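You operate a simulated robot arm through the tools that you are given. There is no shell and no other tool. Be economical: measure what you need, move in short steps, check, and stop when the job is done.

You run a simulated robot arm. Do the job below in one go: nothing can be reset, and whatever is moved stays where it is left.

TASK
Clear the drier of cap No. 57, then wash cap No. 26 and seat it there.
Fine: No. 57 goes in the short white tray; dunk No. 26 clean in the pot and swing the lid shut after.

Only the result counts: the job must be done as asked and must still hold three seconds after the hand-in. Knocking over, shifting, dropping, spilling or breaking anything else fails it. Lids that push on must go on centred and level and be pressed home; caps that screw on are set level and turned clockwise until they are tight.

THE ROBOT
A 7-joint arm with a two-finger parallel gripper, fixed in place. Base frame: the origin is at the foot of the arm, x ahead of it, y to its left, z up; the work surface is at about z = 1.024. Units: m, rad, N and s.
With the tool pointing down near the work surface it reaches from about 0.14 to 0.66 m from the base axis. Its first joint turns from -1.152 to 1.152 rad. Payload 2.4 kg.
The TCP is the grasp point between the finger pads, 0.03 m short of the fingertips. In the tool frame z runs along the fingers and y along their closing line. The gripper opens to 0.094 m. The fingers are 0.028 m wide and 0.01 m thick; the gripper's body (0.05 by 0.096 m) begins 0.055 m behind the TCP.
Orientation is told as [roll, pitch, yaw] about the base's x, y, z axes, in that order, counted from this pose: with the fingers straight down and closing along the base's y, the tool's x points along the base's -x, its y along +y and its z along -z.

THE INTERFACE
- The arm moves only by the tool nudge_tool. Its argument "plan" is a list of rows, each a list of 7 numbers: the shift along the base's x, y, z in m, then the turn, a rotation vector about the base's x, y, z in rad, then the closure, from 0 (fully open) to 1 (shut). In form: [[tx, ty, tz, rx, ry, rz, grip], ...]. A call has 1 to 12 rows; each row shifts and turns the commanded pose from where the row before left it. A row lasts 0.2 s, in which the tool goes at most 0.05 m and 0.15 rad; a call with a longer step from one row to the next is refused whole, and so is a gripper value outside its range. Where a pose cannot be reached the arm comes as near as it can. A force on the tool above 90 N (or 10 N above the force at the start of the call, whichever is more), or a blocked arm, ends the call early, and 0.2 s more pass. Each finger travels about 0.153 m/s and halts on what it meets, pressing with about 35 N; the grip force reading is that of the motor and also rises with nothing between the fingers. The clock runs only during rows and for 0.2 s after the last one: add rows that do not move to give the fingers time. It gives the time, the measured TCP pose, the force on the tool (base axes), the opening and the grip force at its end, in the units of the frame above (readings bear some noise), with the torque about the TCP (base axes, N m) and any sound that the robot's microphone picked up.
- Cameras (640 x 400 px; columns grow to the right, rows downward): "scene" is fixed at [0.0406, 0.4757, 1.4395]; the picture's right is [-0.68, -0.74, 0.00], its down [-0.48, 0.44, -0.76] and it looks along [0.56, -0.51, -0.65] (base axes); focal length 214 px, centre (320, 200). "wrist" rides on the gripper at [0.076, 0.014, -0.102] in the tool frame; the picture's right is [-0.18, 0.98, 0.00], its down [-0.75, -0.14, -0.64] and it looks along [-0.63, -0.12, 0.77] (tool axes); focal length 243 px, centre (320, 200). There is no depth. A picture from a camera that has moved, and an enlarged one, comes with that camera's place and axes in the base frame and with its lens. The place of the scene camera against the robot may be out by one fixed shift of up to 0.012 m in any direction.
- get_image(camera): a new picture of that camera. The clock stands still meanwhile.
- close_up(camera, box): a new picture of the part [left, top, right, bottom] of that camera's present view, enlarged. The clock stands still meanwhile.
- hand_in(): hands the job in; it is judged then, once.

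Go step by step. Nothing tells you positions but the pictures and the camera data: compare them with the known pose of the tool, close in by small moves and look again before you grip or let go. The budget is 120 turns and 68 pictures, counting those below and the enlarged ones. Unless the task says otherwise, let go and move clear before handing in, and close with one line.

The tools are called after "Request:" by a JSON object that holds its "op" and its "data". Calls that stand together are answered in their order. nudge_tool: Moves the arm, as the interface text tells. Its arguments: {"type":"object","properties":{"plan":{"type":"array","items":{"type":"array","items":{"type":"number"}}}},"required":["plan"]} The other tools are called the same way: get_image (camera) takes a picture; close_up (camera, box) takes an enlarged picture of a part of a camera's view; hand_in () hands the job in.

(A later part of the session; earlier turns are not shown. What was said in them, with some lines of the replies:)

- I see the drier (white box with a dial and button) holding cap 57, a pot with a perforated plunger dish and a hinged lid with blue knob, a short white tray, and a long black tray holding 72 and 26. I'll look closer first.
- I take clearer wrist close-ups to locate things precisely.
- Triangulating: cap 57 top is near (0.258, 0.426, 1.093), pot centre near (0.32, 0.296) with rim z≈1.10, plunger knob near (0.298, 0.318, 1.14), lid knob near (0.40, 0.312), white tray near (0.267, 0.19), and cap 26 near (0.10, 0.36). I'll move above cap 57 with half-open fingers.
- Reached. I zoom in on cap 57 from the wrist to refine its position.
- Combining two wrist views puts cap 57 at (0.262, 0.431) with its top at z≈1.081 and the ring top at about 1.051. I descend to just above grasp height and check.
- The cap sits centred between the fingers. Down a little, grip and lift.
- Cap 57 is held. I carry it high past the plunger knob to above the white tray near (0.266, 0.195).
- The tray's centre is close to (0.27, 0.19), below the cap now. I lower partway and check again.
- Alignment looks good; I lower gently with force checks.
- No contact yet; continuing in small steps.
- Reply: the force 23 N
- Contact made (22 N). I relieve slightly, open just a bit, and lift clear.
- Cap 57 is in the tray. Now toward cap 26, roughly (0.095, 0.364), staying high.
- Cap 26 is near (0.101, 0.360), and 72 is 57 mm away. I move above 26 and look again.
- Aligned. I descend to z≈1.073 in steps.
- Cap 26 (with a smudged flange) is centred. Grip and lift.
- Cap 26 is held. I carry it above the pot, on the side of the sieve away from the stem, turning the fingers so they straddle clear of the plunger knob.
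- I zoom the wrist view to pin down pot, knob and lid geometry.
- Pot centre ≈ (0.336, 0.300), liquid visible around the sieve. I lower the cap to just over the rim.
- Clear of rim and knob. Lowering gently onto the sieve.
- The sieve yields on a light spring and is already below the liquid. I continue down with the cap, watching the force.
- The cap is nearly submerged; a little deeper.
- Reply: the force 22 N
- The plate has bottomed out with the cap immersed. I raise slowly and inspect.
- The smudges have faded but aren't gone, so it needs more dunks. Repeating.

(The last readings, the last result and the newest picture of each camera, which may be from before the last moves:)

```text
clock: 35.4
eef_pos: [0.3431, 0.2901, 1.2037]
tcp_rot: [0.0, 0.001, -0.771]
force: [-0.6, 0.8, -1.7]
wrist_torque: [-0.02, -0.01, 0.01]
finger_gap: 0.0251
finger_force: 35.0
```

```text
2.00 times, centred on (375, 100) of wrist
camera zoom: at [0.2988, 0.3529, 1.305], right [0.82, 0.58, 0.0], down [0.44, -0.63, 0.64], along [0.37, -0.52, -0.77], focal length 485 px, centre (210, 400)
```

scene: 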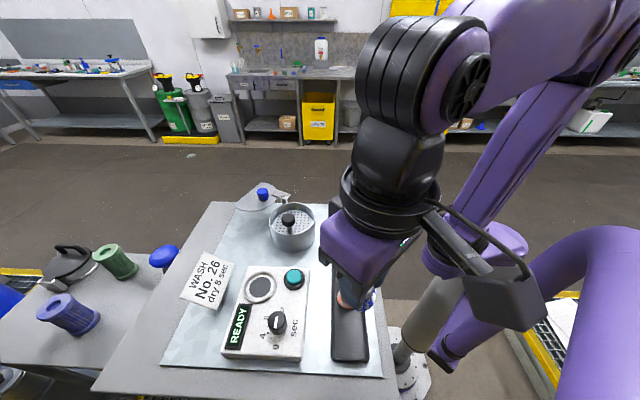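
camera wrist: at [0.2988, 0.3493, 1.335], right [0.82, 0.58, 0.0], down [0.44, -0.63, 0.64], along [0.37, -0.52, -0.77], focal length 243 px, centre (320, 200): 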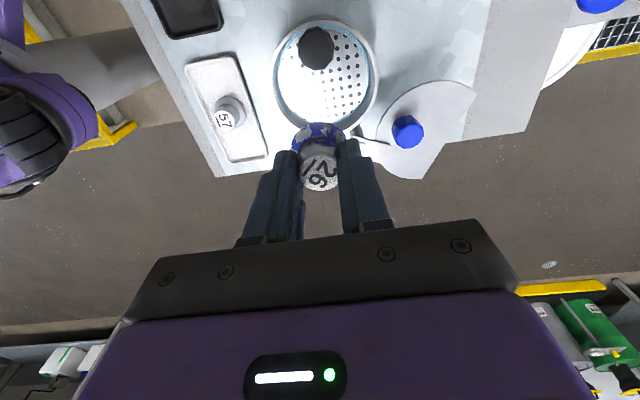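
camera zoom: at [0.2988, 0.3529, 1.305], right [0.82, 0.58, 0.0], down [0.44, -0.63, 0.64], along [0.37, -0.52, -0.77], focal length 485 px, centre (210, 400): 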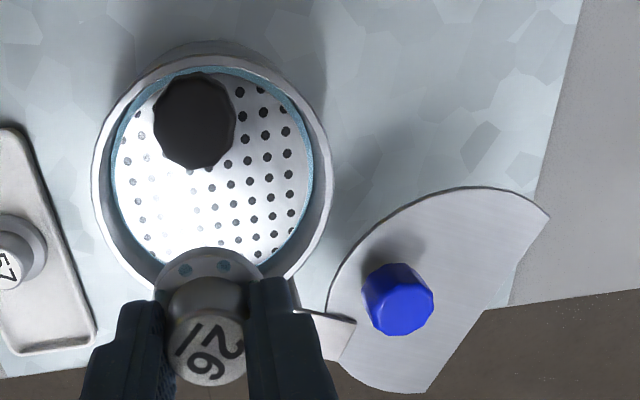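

The flange is now bare metal with only liquid droplets. I carry the cap over the drier seat at (0.262, 0.431), turning back to the original yaw.

Request:
{"op": "nudge_tool", "data": {"plan": [[0, 0, 0.01, 0, 0, 0, 1], [-0.0116, 0.0201, 0, 0, 0, 0.11, 1], [-0.0116, 0.0201, 0, 0, 0, 0.11, 1], [-0.0116, 0.0201, 0, 0, 0, 0.11, 1], [-0.0116, 0.0201, 0, 0, 0, 0.11, 1], [-0.0116, 0.0201, 0, 0, 0, 0.11, 1], [-0.0116, 0.0201, 0, 0, 0, 0.11, 1], [-0.0116, 0.0201, 0, 0, 0, 0.11, 1], [0, 0, -0.03, 0, 0, 0, 1], [0, 0, -0.03, 0, 0, 0, 1], [0, 0, 0, 0, 0, 0, 1]]}}

Request:
{"op": "close_up", "data": {"camera": "wrist", "box": [220, 40, 420, 220]}}

Request:
{"op": "close_up", "data": {"camera": "scene", "box": [210, 230, 320, 310]}}

```text
clock: 37.8
eef_pos: [0.2619, 0.4311, 1.1507]
tcp_rot: [0.001, -0.001, -0.001]
force: [-0.5, -0.1, -0.7]
wrist_torque: [0.0, -0.04, -0.01]
finger_gap: 0.0252
finger_force: 34.6
```

```text
2.22 times, centred on (320, 130) of wrist
camera zoom: at [0.1855, 0.4445, 1.2538], right [0.18, 0.98, 0.0], down [0.75, -0.14, 0.64], along [0.63, -0.12, -0.77], focal length 539 px, centre (320, 356)
```

zoom: 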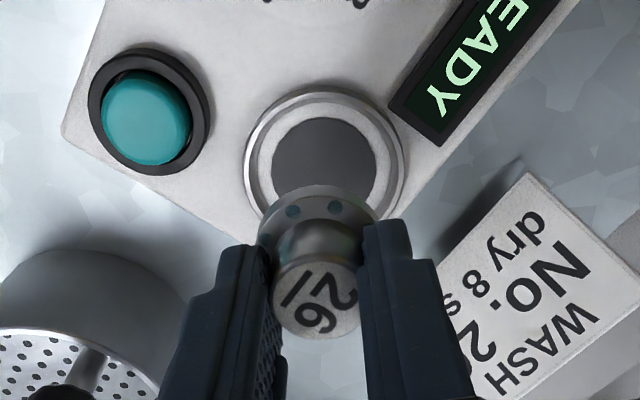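

```text
5.00 times, centred on (265, 270) of scene
camera zoom: at [0.0406, 0.4757, 1.4395], right [-0.68, -0.74, 0.0], down [-0.48, 0.44, -0.76], along [0.56, -0.51, -0.65], focal length 1072 px, centre (595, -150)
```

zoom: 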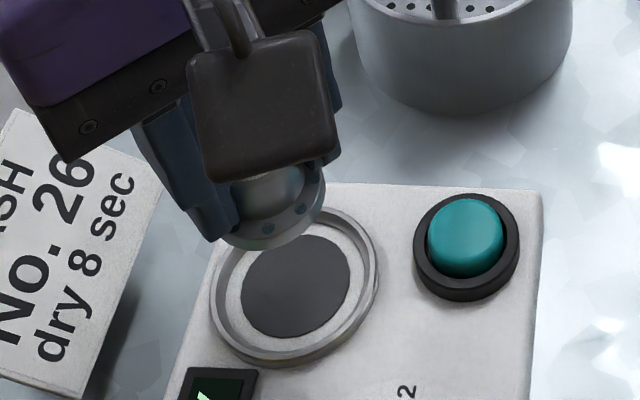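

Relative to how cap 57 sat in the hand when lifted off this seat, the present pose is aligned. I descend to just above the seat and check.

Request:
{"op": "nudge_tool", "data": {"plan": [[-0.001, 0, -0.02, 0, 0, 0, 1], [0, 0, -0.015, 0, 0, 0, 1], [0, 0, -0.006, 0, 0, 0, 1], [0, 0, 0, 0, 0, 0, 1]]}}

Request:
{"op": "close_up", "data": {"camera": "wrist", "box": [260, 80, 390, 190]}}

Request:
{"op": "close_up", "data": {"camera": "scene", "box": [230, 260, 300, 310]}}

```text
clock: 38.8
eef_pos: [0.2613, 0.4308, 1.1109]
tcp_rot: [0.002, 0.0, -0.002]
force: [-0.6, -0.2, -1.4]
wrist_torque: [0.0, 0.02, 0.01]
finger_gap: 0.0252
finger_force: 34.8
```

```text
3.64 times, centred on (325, 135) of wrist
camera zoom: at [0.1845, 0.4446, 1.213], right [0.18, 0.98, 0.0], down [0.75, -0.14, 0.64], along [0.63, -0.12, -0.77], focal length 882 px, centre (302, 436)
```

zoom: 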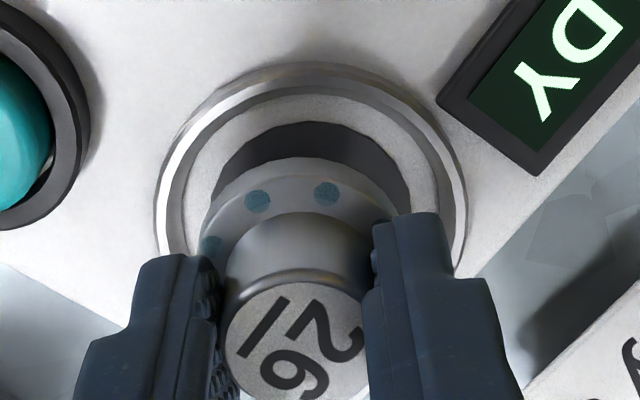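

```text
8.00 times, centred on (265, 285) of scene
camera zoom: at [0.0406, 0.4757, 1.4395], right [-0.68, -0.74, 0.0], down [-0.48, 0.44, -0.76], along [0.56, -0.51, -0.65], focal length 1716 px, centre (760, -480)
```

zoom: 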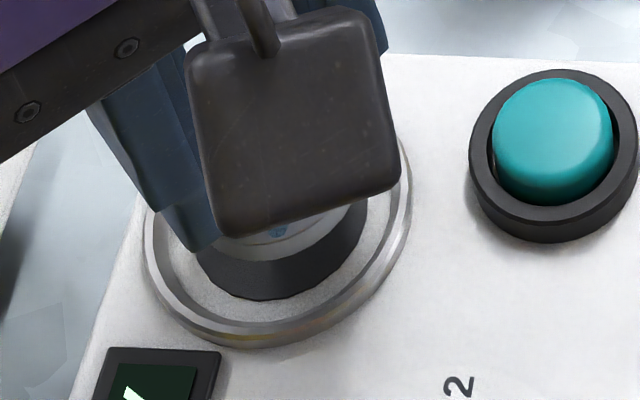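

Small correction of +2 mm in y; lowering further.

Request:
{"op": "nudge_tool", "data": {"plan": [[0, 0.0018, -0.004, 0, 0, 0, 1], [0, 0, -0.004, 0, 0, 0, 1], [0, 0, 0, 0, 0, 0, 1]]}}

Request:
{"op": "close_up", "data": {"camera": "wrist", "box": [260, 80, 390, 190]}}

```text
clock: 39.6
eef_pos: [0.261, 0.4321, 1.1032]
tcp_rot: [0.0, -0.002, 0.0]
force: [1.1, -0.2, -0.5]
wrist_torque: [0.0, 0.01, -0.02]
finger_gap: 0.0252
finger_force: 35.2
```

```text
3.64 times, centred on (325, 135) of wrist
camera zoom: at [0.1845, 0.4463, 1.2052], right [0.18, 0.98, 0.0], down [0.75, -0.14, 0.64], along [0.63, -0.12, -0.77], focal length 882 px, centre (302, 436)
```

zoom: 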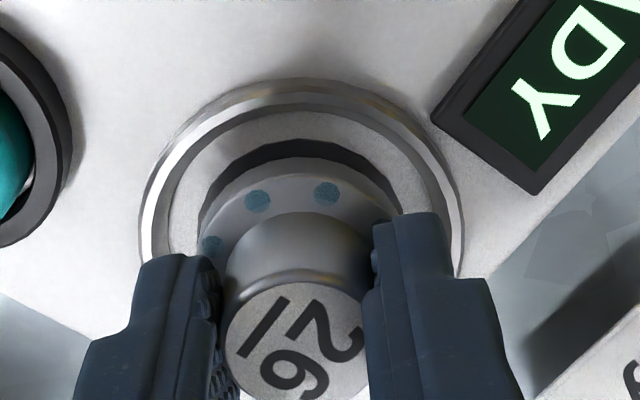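

The cap appears about 2–3 mm too far in +x relative to the pad; I correct and continue down.

Request:
{"op": "nudge_tool", "data": {"plan": [[-0.0025, 0, -0.002, 0, 0, 0, 1], [0, 0, -0.001, 0, 0, 0, 1], [0, 0, 0, 0, 0, 0, 1]]}}

Request:
{"op": "close_up", "data": {"camera": "wrist", "box": [260, 80, 390, 190]}}

```text
clock: 40.4
eef_pos: [0.2577, 0.4323, 1.0993]
tcp_rot: [-0.001, 0.0, 0.002]
force: [0.4, 0.2, -0.6]
wrist_torque: [-0.01, 0.03, -0.01]
finger_gap: 0.0252
finger_force: 35.0
```

```text
3.64 times, centred on (325, 135) of wrist
camera zoom: at [0.1822, 0.4462, 1.2021], right [0.18, 0.98, 0.0], down [0.75, -0.14, 0.64], along [0.63, -0.12, -0.77], focal length 882 px, centre (302, 436)
```

zoom: 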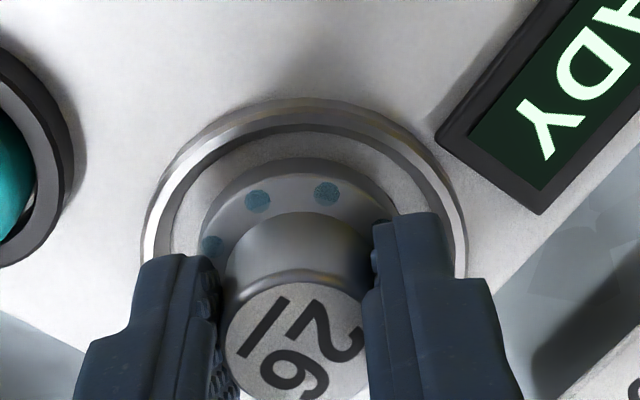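

Well centred now. Continue down in small steps to contact.

Request:
{"op": "nudge_tool", "data": {"plan": [[-0.0005, 0, -0.0015, 0, 0, 0, 1], [0, 0, -0.001, 0, 0, 0, 1], [0, 0, 0, 0, 0, 0, 1]]}}

```text
clock: 41.2
eef_pos: [0.2571, 0.4323, 1.0972]
tcp_rot: [0.0, -0.001, 0.001]
force: [0.0, -0.3, -0.7]
wrist_torque: [0.0, -0.01, -0.04]
finger_gap: 0.0253
finger_force: 35.0
```

Request:
{"op": "nudge_tool", "data": {"plan": [[0, 0, -0.001, 0, 0, 0, 1], [0, 0, -0.001, 0, 0, 0, 1], [0, 0, 0, 0, 0, 0, 1]]}}

```text
clock: 42.0
eef_pos: [0.2577, 0.432, 1.0958]
tcp_rot: [0.001, 0.0, 0.002]
force: [0.5, -0.1, -0.9]
wrist_torque: [0.02, 0.04, 0.01]
finger_gap: 0.0254
finger_force: 34.9
```

Request:
{"op": "nudge_tool", "data": {"plan": [[0, 0, -0.001, 0, 0, 0, 1], [0, 0, -0.001, 0, 0, 0, 1], [0, 0, 0, 0, 0, 0, 1]]}}

Request:
{"op": "close_up", "data": {"camera": "wrist", "box": [260, 80, 390, 190]}}

```text
clock: 42.8
eef_pos: [0.258, 0.4321, 1.0937]
tcp_rot: [0.001, -0.001, -0.001]
force: [-0.1, -1.7, 7.2]
wrist_torque: [-0.13, 0.01, -0.02]
finger_gap: 0.0255
finger_force: 35.1
```

```text
3.64 times, centred on (325, 135) of wrist
camera zoom: at [0.1821, 0.4459, 1.1965], right [0.18, 0.98, 0.0], down [0.75, -0.14, 0.64], along [0.63, -0.12, -0.77], focal length 882 px, centre (302, 436)
```

zoom: 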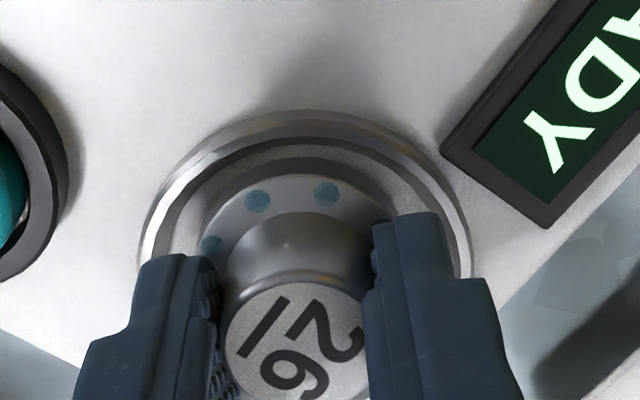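

Seated (7 N contact) and centred. Release and lift.

Request:
{"op": "nudge_tool", "data": {"plan": [[0, 0, 0.0005, 0, 0, 0, 0.9], [0, 0, 0, 0, 0, 0, 0.6], [0, 0, 0, 0, 0, 0, 0.5], [0, 0, 0.01, 0, 0, 0, 0.5], [0, 0, 0.03, 0, 0, 0, 0.5], [0, 0, 0.04, 0, 0, 0, 0.5], [0, 0, 0.04, 0, 0, 0, 0.5], [0, 0, 0, 0, 0, 0, 0.5]]}}

Request:
{"op": "get_image", "data": {"camera": "wrist"}}

Request:
{"op": "close_up", "data": {"camera": "scene", "box": [200, 180, 400, 320]}}

```text
clock: 44.6
eef_pos: [0.2572, 0.432, 1.2142]
tcp_rot: [0.0, 0.0, 0.001]
force: [-0.3, -1.2, -0.4]
wrist_torque: [-0.02, 0.0, -0.01]
finger_gap: 0.0469
finger_force: 0.1
```

```text
18 pictures are left
camera wrist: at [0.1813, 0.4458, 1.3172], right [0.18, 0.98, 0.0], down [0.75, -0.14, 0.64], along [0.63, -0.12, -0.77], focal length 243 px, centre (320, 200)
```

wrist: 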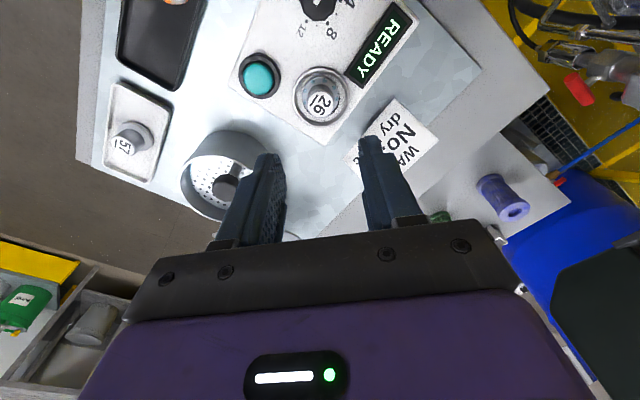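

```text
2.86 times, centred on (300, 250) of scene
camera zoom: at [0.0406, 0.4757, 1.4395], right [-0.68, -0.74, 0.0], down [-0.48, 0.44, -0.76], along [0.56, -0.51, -0.65], focal length 613 px, centre (377, 57)
```

zoom: 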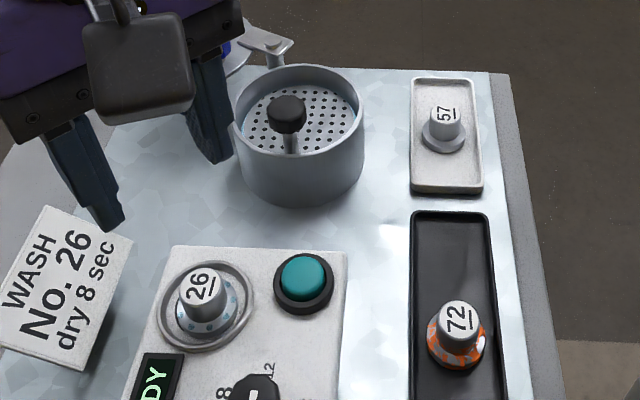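

Cap 26 is clean and seated in the drier, dripping only wash liquid. Now the lid: pivot ≈ (0.414, 0.271), knob ≈ (0.436, 0.316); I move to get an unobstructed view of pot, pivot and lid.

Request:
{"op": "nudge_tool", "data": {"plan": [[0.009, -0.0289, 0.006, 0, 0, -0.11, 0.7], [0.009, -0.0289, 0.005, 0, 0, -0.11, 1], [0.009, -0.0289, 0.005, 0, 0, -0.11, 1], [0.009, -0.0289, 0.005, 0, 0, -0.11, 1], [0.009, -0.0289, 0.005, 0, 0, -0.11, 1], [0.009, -0.0289, 0.005, 0, 0, -0.11, 1], [0.009, -0.0289, 0.005, 0, 0, -0.11, 1], [0, 0, 0, 0, 0, 0, 1]]}}

Request:
{"op": "close_up", "data": {"camera": "wrist", "box": [280, 0, 560, 180]}}

```text
clock: 46.4
eef_pos: [0.3197, 0.2288, 1.2503]
tcp_rot: [0.0, 0.0, -0.77]
force: [0.4, -0.4, 0.0]
wrist_torque: [-0.02, -0.01, -0.02]
finger_gap: 0.0
finger_force: 33.6
```

```text
2.22 times, centred on (420, 90) of wrist
camera zoom: at [0.2759, 0.2923, 1.3525], right [0.82, 0.58, 0.0], down [0.44, -0.63, 0.64], along [0.37, -0.52, -0.77], focal length 539 px, centre (98, 444)
```

zoom: 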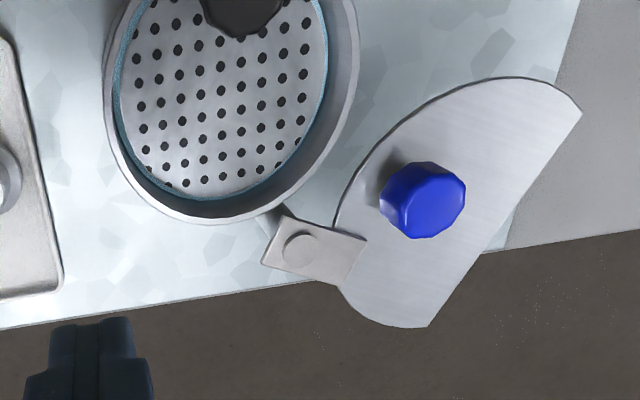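

Clear view: pivot bolt ≈ (0.412, 0.272), blue knob ≈ (0.432, 0.319), and the lid's flat edge is there to clear the plunger stem. I'll cage the blue knob between loosely open fingers; first move above it and turn.

Request:
{"op": "nudge_tool", "data": {"plan": [[0.02, 0.016, 0, 0, 0, -0.126, 0.7], [0.023, 0.018, 0, 0, 0, -0.126, 0.4], [0.023, 0.019, 0, 0, 0, -0.126, 0.4], [0.023, 0.019, -0.02, 0, 0, -0.126, 0.4], [0.023, 0.018, -0.03, 0, 0, -0.126, 0.4], [0, 0, 0, 0, 0, 0, 0.4]]}}

Request:
{"op": "get_image", "data": {"camera": "wrist"}}

Request:
{"op": "close_up", "data": {"camera": "scene", "box": [210, 130, 350, 230]}}

```text
clock: 47.8
eef_pos: [0.4332, 0.3195, 1.201]
tcp_rot: [-0.002, 0.001, -1.401]
force: [-0.1, 0.2, 0.5]
wrist_torque: [-0.02, 0.03, 0.0]
finger_gap: 0.0565
finger_force: 0.1
```

```text
15 pictures are left
camera wrist: at [0.4346, 0.3974, 1.3024], right [1.0, -0.02, 0.0], down [-0.01, -0.77, 0.64], along [-0.01, -0.64, -0.77], focal length 243 px, centre (320, 200)
```

wrist: 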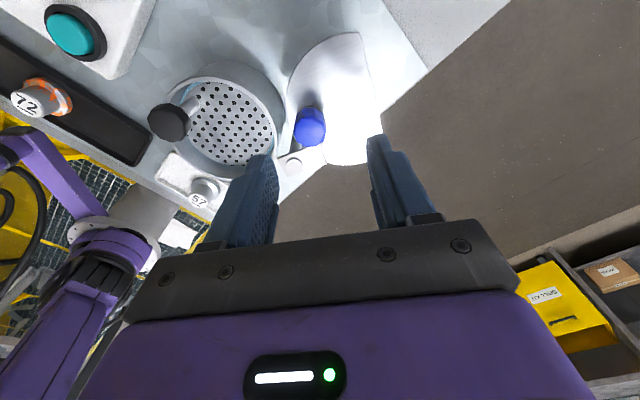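

```text
4.00 times, centred on (280, 180) of scene
camera zoom: at [0.0406, 0.4757, 1.4395], right [-0.68, -0.74, 0.0], down [-0.48, 0.44, -0.76], along [0.56, -0.51, -0.65], focal length 858 px, centre (480, 280)
```

zoom: 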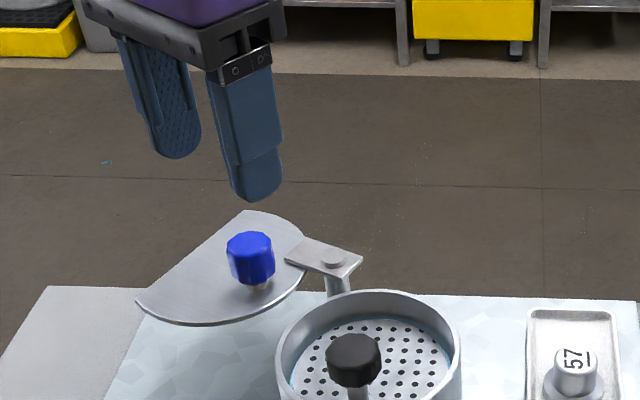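

The knob looks to be nearer (0.425, 0.319), top about 1.12. I shift and lower partway to verify.

Request:
{"op": "nudge_tool", "data": {"plan": [[-0.006, 0, -0.02, 0, 0, 0, 0.4], [0, 0, -0.015, 0, 0, 0, 0.4], [0, 0, 0, 0, 0, 0, 0.4]]}}

Request:
{"op": "close_up", "data": {"camera": "wrist", "box": [180, 40, 460, 240]}}

Request:
{"op": "close_up", "data": {"camera": "scene", "box": [230, 160, 310, 220]}}

```text
clock: 48.6
eef_pos: [0.4272, 0.3205, 1.1652]
tcp_rot: [0.001, 0.0, -1.4]
force: [0.3, -0.2, 1.4]
wrist_torque: [0.02, 0.02, 0.0]
finger_gap: 0.0564
finger_force: 0.1
```

```text
2.00 times, centred on (320, 140) of wrist
camera zoom: at [0.4284, 0.3974, 1.2671], right [1.0, -0.01, 0.0], down [-0.01, -0.77, 0.64], along [-0.01, -0.64, -0.77], focal length 485 px, centre (320, 320)
```

zoom: 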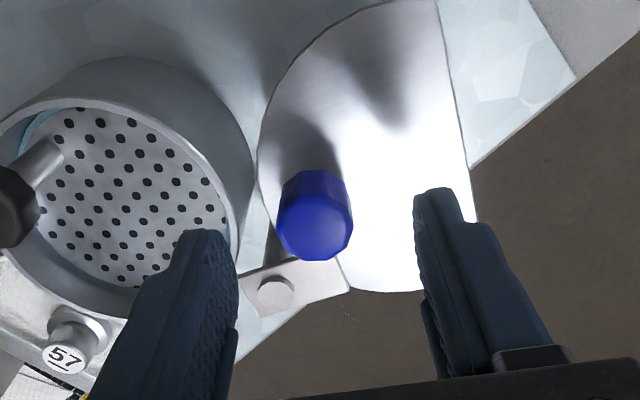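

```text
6.67 times, centred on (270, 190) of scene
camera zoom: at [0.0406, 0.4757, 1.4395], right [-0.68, -0.74, 0.0], down [-0.48, 0.44, -0.76], along [0.56, -0.51, -0.65], focal length 1430 px, centre (653, 267)
```

zoom: 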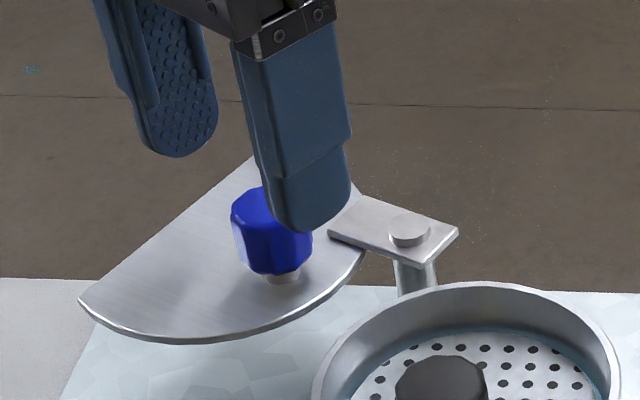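

Knob at about (0.427, 0.317), centred between the fingers. I lower around it and narrow to a loose cage.

Request:
{"op": "nudge_tool", "data": {"plan": [[0, -0.003, -0.02, 0, 0, 0, 0.4], [0, 0, -0.012, 0, 0, 0, 0.4], [0, 0, -0.005, 0, 0, 0, 0.4], [0, 0, 0, 0, 0, 0, 0.55], [0, 0, 0, 0, 0, 0, 0.55]]}}

Request:
{"op": "close_up", "data": {"camera": "scene", "box": [230, 160, 310, 220]}}

```text
clock: 49.8
eef_pos: [0.426, 0.3171, 1.1273]
tcp_rot: [-0.001, 0.001, -1.4]
force: [0.1, -0.6, 0.7]
wrist_torque: [-0.02, 0.02, 0.0]
finger_gap: 0.0422
finger_force: 0.2
```

```text
6.67 times, centred on (270, 190) of scene
camera zoom: at [0.0406, 0.4757, 1.4395], right [-0.68, -0.74, 0.0], down [-0.48, 0.44, -0.76], along [0.56, -0.51, -0.65], focal length 1430 px, centre (653, 267)
```

zoom: 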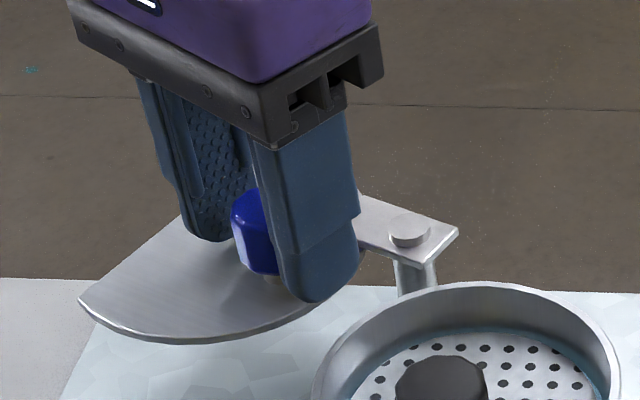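

The knob is caged. I swing it counter-clockwise about the pivot, 40° first, watching the force.

Request:
{"op": "nudge_tool", "data": {"plan": [[-0.0069, 0.0019, 0, 0, 0, 0.14, 0.55], [-0.0071, 0.0009, 0, 0, 0, 0.14, 0.55], [-0.0071, -0.0001, 0, 0, 0, 0.14, 0.55], [-0.007, -0.0011, 0, 0, 0, 0.14, 0.55], [-0.0068, -0.002, 0, 0, 0, 0.14, 0.55], [0, 0, 0, 0, 0, 0, 0.55]]}}

Request:
{"op": "close_up", "data": {"camera": "scene", "box": [220, 150, 340, 250]}}

```text
clock: 51.2
eef_pos: [0.3918, 0.3169, 1.1291]
tcp_rot: [0.0, -0.001, -0.696]
force: [-0.6, 0.2, 0.7]
wrist_torque: [0.0, -0.04, 0.01]
finger_gap: 0.0425
finger_force: 0.5
```

```text
4.00 times, centred on (280, 200) of scene
camera zoom: at [0.0406, 0.4757, 1.4395], right [-0.68, -0.74, 0.0], down [-0.48, 0.44, -0.76], along [0.56, -0.51, -0.65], focal length 858 px, centre (480, 200)
```

zoom: 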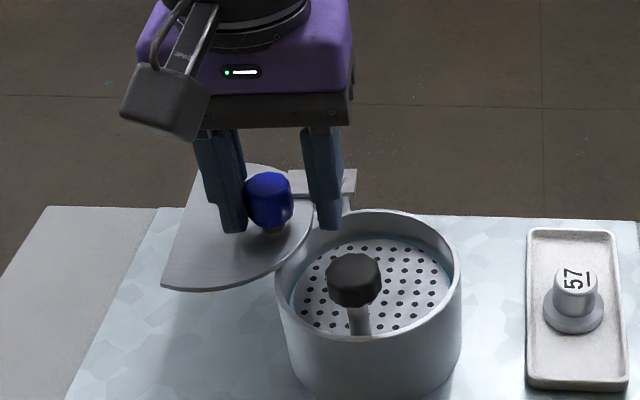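

Moves freely. Another 24°, then check clearance at the stem.

Request:
{"op": "nudge_tool", "data": {"plan": [[-0.0065, -0.003, 0, 0, 0, 0.14, 0.55], [-0.006, -0.0038, 0, 0, 0, 0.14, 0.55], [-0.0054, -0.0046, 0, 0, 0, 0.14, 0.55], [0, 0, 0, 0, 0, 0, 0.55]]}}

Request:
{"op": "close_up", "data": {"camera": "scene", "box": [220, 150, 340, 250]}}

```text
clock: 52.2
eef_pos: [0.3732, 0.307, 1.128]
tcp_rot: [0.0, -0.001, -0.277]
force: [0.7, 0.3, 0.4]
wrist_torque: [-0.01, -0.01, 0.03]
finger_gap: 0.0424
finger_force: 0.2
```

```text
4.00 times, centred on (280, 200) of scene
camera zoom: at [0.0406, 0.4757, 1.4395], right [-0.68, -0.74, 0.0], down [-0.48, 0.44, -0.76], along [0.56, -0.51, -0.65], focal length 858 px, centre (480, 200)
```

zoom: 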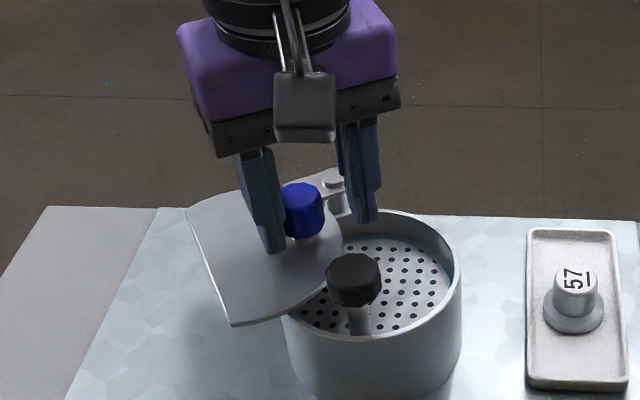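

The lid is approaching the stem; I continue in small steps watching forces.

Request:
{"op": "nudge_tool", "data": {"plan": [[-0.0025, -0.0026, 0, 0, 0, 0.07, 0.55], [-0.0023, -0.0027, 0, 0, 0, 0.07, 0.55], [0, 0, 0, 0, 0, 0, 0.55]]}}

Request:
{"op": "nudge_tool", "data": {"plan": [[-0.0022, -0.0029, 0, 0, 0, 0.07, 0.55], [0, 0, 0, 0, 0, 0, 0.55]]}}

Request:
{"op": "close_up", "data": {"camera": "scene", "box": [250, 170, 330, 240]}}

```text
clock: 53.0
eef_pos: [0.369, 0.301, 1.1287]
tcp_rot: [-0.001, 0.001, -0.139]
force: [0.2, 0.2, 0.4]
wrist_torque: [0.01, 0.01, 0.05]
finger_gap: 0.0425
finger_force: 0.0
```

```text
clock: 53.6
eef_pos: [0.367, 0.2969, 1.1271]
tcp_rot: [0.001, 0.0, -0.068]
force: [0.9, 0.4, 0.9]
wrist_torque: [0.0, 0.03, 0.0]
finger_gap: 0.0428
finger_force: 0.3
```

```text
5.71 times, centred on (290, 205) of scene
camera zoom: at [0.0406, 0.4757, 1.4395], right [-0.68, -0.74, 0.0], down [-0.48, 0.44, -0.76], along [0.56, -0.51, -0.65], focal length 1226 px, centre (491, 171)
```

zoom: 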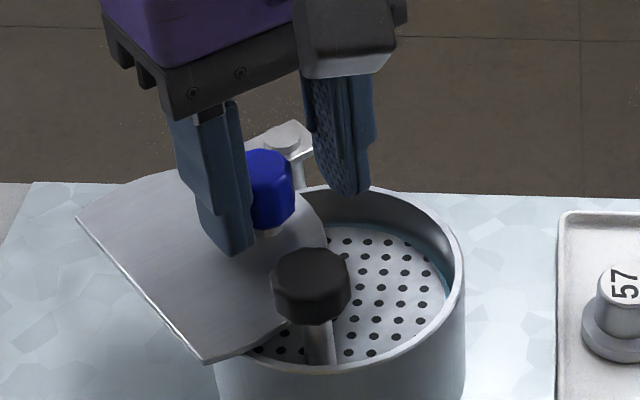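

Request:
{"op": "nudge_tool", "data": {"plan": [[-0.002, -0.003, 0, 0, 0, 0.07, 0.55], [-0.0018, -0.0031, 0, 0, 0, 0.04, 0.55], [0, 0, 0, 0, 0, 0, 0.55]]}}

Request:
{"op": "close_up", "data": {"camera": "scene", "box": [250, 170, 330, 240]}}

```text
clock: 54.4
eef_pos: [0.3629, 0.2906, 1.1281]
tcp_rot: [0.001, -0.001, 0.04]
force: [0.4, 0.6, 0.4]
wrist_torque: [0.0, 0.03, 0.03]
finger_gap: 0.0423
finger_force: 0.1
```

```text
5.71 times, centred on (290, 205) of scene
camera zoom: at [0.0406, 0.4757, 1.4395], right [-0.68, -0.74, 0.0], down [-0.48, 0.44, -0.76], along [0.56, -0.51, -0.65], focal length 1226 px, centre (491, 171)
```

zoom: 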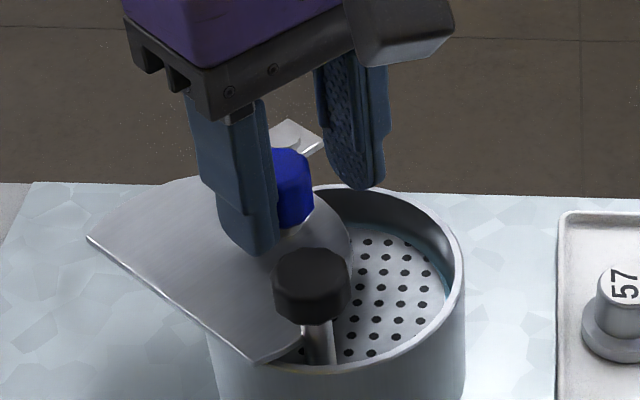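

Request:
{"op": "nudge_tool", "data": {"plan": [[-0.0014, -0.0033, 0, 0, 0, 0.03, 0.55], [0, 0, 0, 0, 0, 0, 0.55]]}}

Request:
{"op": "nudge_tool", "data": {"plan": [[-0.0011, -0.0034, 0, 0, 0, 0.03, 0.55], [0, 0, 0, 0, 0, 0, 0.55]]}}

```text
clock: 55.0
eef_pos: [0.361, 0.2874, 1.1282]
tcp_rot: [0.001, 0.001, 0.072]
force: [0.7, -0.9, 0.4]
wrist_torque: [-0.04, 0.03, 0.0]
finger_gap: 0.0421
finger_force: 0.1
```

```text
clock: 55.6
eef_pos: [0.3618, 0.2851, 1.1276]
tcp_rot: [0.002, 0.002, 0.101]
force: [-0.4, 1.1, 0.1]
wrist_torque: [0.02, 0.02, 0.0]
finger_gap: 0.0426
finger_force: 0.3
```

Request:
{"op": "nudge_tool", "data": {"plan": [[-0.0007, -0.0034, 0, 0, 0, 0, 0.55], [0, 0, 0, 0, 0, 0, 0.55]]}}

Request:
{"op": "close_up", "data": {"camera": "scene", "box": [250, 170, 330, 240]}}

```text
clock: 56.2
eef_pos: [0.3601, 0.2799, 1.1276]
tcp_rot: [0.0, 0.0, 0.101]
force: [0.2, -0.4, -1.0]
wrist_torque: [-0.01, 0.03, 0.01]
finger_gap: 0.0427
finger_force: 0.2
```

```text
5.71 times, centred on (290, 205) of scene
camera zoom: at [0.0406, 0.4757, 1.4395], right [-0.68, -0.74, 0.0], down [-0.48, 0.44, -0.76], along [0.56, -0.51, -0.65], focal length 1226 px, centre (491, 171)
```

zoom: 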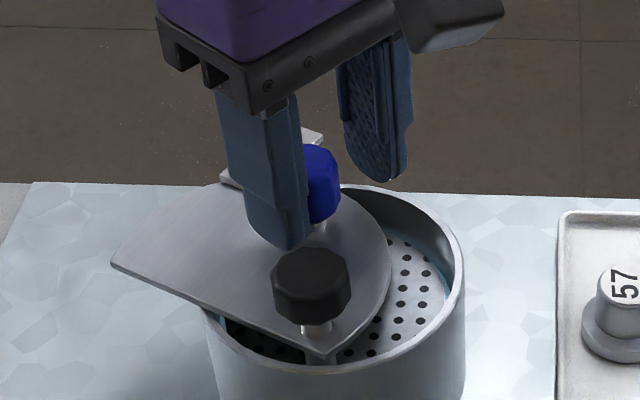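

The lid passes the stem without resistance. I continue toward fully shut.

Request:
{"op": "nudge_tool", "data": {"plan": [[-0.0005, -0.0035, 0, 0, 0, 0, 0.55], [-0.0002, -0.0035, 0, 0, 0, 0.05, 0.55], [0, -0.0035, 0, 0, 0, 0.05, 0.55], [0, 0, 0, 0, 0, 0, 0.55]]}}

Request:
{"op": "close_up", "data": {"camera": "scene", "box": [250, 170, 330, 240]}}

```text
clock: 57.2
eef_pos: [0.3594, 0.2707, 1.1275]
tcp_rot: [0.001, 0.0, 0.2]
force: [-0.6, 0.5, 0.0]
wrist_torque: [-0.01, 0.01, -0.03]
finger_gap: 0.0423
finger_force: 0.0
```

```text
5.71 times, centred on (290, 205) of scene
camera zoom: at [0.0406, 0.4757, 1.4395], right [-0.68, -0.74, 0.0], down [-0.48, 0.44, -0.76], along [0.56, -0.51, -0.65], focal length 1226 px, centre (491, 171)
```

zoom: 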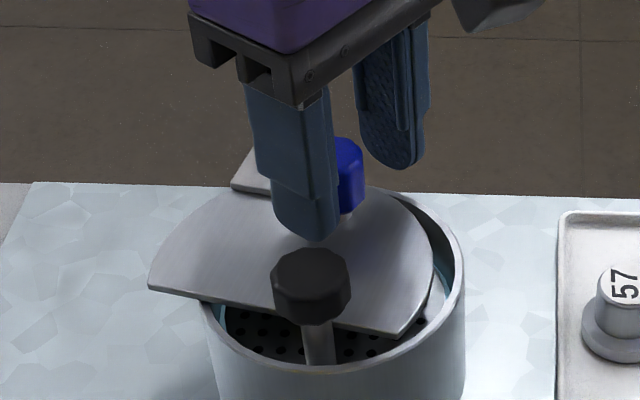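

About 13° more to be concentric with the rim.

Request:
{"op": "nudge_tool", "data": {"plan": [[0.0004, -0.0035, 0, 0, 0, 0.06, 0.55], [0.0007, -0.0035, 0, 0, 0, 0.06, 0.55], [0.0009, -0.0035, 0, 0, 0, 0.06, 0.55], [0, 0, 0, 0, 0, 0, 0.55]]}}

Request:
{"op": "close_up", "data": {"camera": "scene", "box": [250, 170, 330, 240]}}

```text
clock: 58.2
eef_pos: [0.3612, 0.259, 1.128]
tcp_rot: [0.001, 0.0, 0.383]
force: [-0.4, 3.0, 0.3]
wrist_torque: [0.03, -0.03, 0.0]
finger_gap: 0.0438
finger_force: 0.9
```

```text
5.71 times, centred on (290, 205) of scene
camera zoom: at [0.0406, 0.4758, 1.4395], right [-0.68, -0.74, 0.0], down [-0.48, 0.44, -0.76], along [0.56, -0.51, -0.65], focal length 1226 px, centre (491, 171)
```

zoom: 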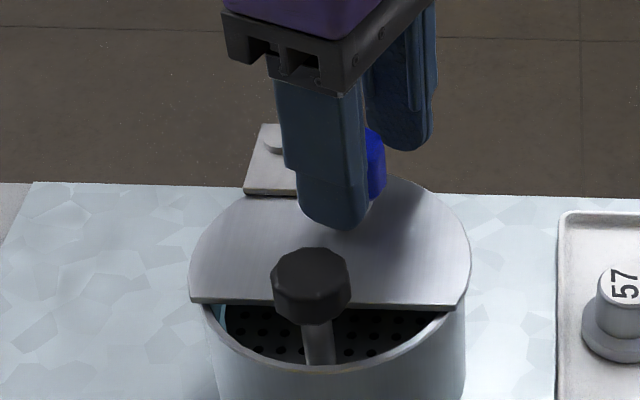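

The lid is essentially concentric and a resisting force of 3 N appears, suggesting the stop. A small extra push to confirm.

Request:
{"op": "nudge_tool", "data": {"plan": [[0.0006, -0.002, 0, 0, 0, 0, 0.55], [0, 0, 0, 0, 0, 0, 0.55]]}}

```text
clock: 58.8
eef_pos: [0.3611, 0.2584, 1.1277]
tcp_rot: [0.001, 0.0, 0.382]
force: [-1.4, 7.5, -0.4]
wrist_torque: [0.03, -0.1, 0.0]
finger_gap: 0.0466
finger_force: 3.3
```

Firm stop — the lid is shut. I back off slightly, then lift clear.

Request:
{"op": "nudge_tool", "data": {"plan": [[-0.0006, 0.003, 0, 0, 0, 0, 0.5], [0, 0, 0.003, 0, 0, 0, 0.5], [0, 0, 0.015, 0, 0, 0, 0.5], [0, 0, 0.03, 0, 0, 0, 0.5], [0, 0, 0.04, 0, 0, 0, 0.5], [0, 0, 0.045, 0, 0, 0, 0.5], [0.0, -0.04, 0.02, 0, 0, 0, 0.5], [0.0, -0.04, 0.02, 0, 0, 0, 0.5], [0.0, -0.04, 0.02, 0, 0, 0, 0.5], [0, 0, 0, 0, 0, 0, 0.5]]}}

Request:
{"op": "close_up", "data": {"camera": "scene", "box": [180, 170, 400, 370]}}

```text
clock: 61.0
eef_pos: [0.3608, 0.1402, 1.321]
tcp_rot: [0.0, 0.0, 0.38]
force: [0.1, 0.1, -0.1]
wrist_torque: [0.01, 0.0, -0.03]
finger_gap: 0.0471
finger_force: 0.0
```

```text
2.00 times, centred on (290, 270) of scene
camera zoom: at [0.0406, 0.4757, 1.4395], right [-0.68, -0.74, 0.0], down [-0.48, 0.44, -0.76], along [0.56, -0.51, -0.65], focal length 429 px, centre (380, 60)
```

zoom: 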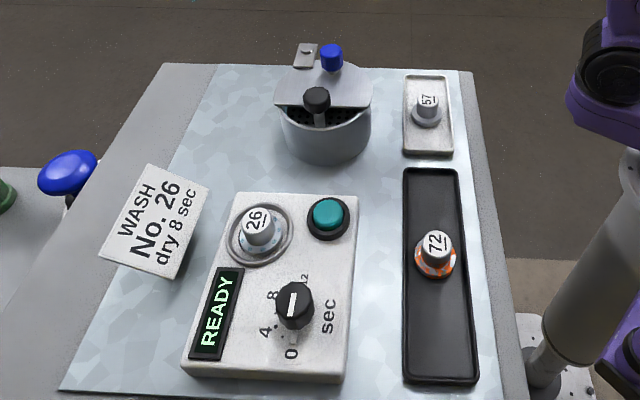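

Cap 57 is in the short white tray, cap 26 is clean and seated in the drier, and the lid is shut with nothing else disturbed. The card's "dry 8 sec" was not part of what I was asked, so I leave the dial and button alone and hand in.

Request:
{"op": "hand_in", "data": {}}

```text
The job is handed in.
```

The job is handed in: cap No. 57 is in the short white tray, cap No. 26 is washed and seated in the drier, and the pot lid is shut. I did not run the drier; its dial and button are untouched, because the "dry 8 sec" on the card was not part of the job.
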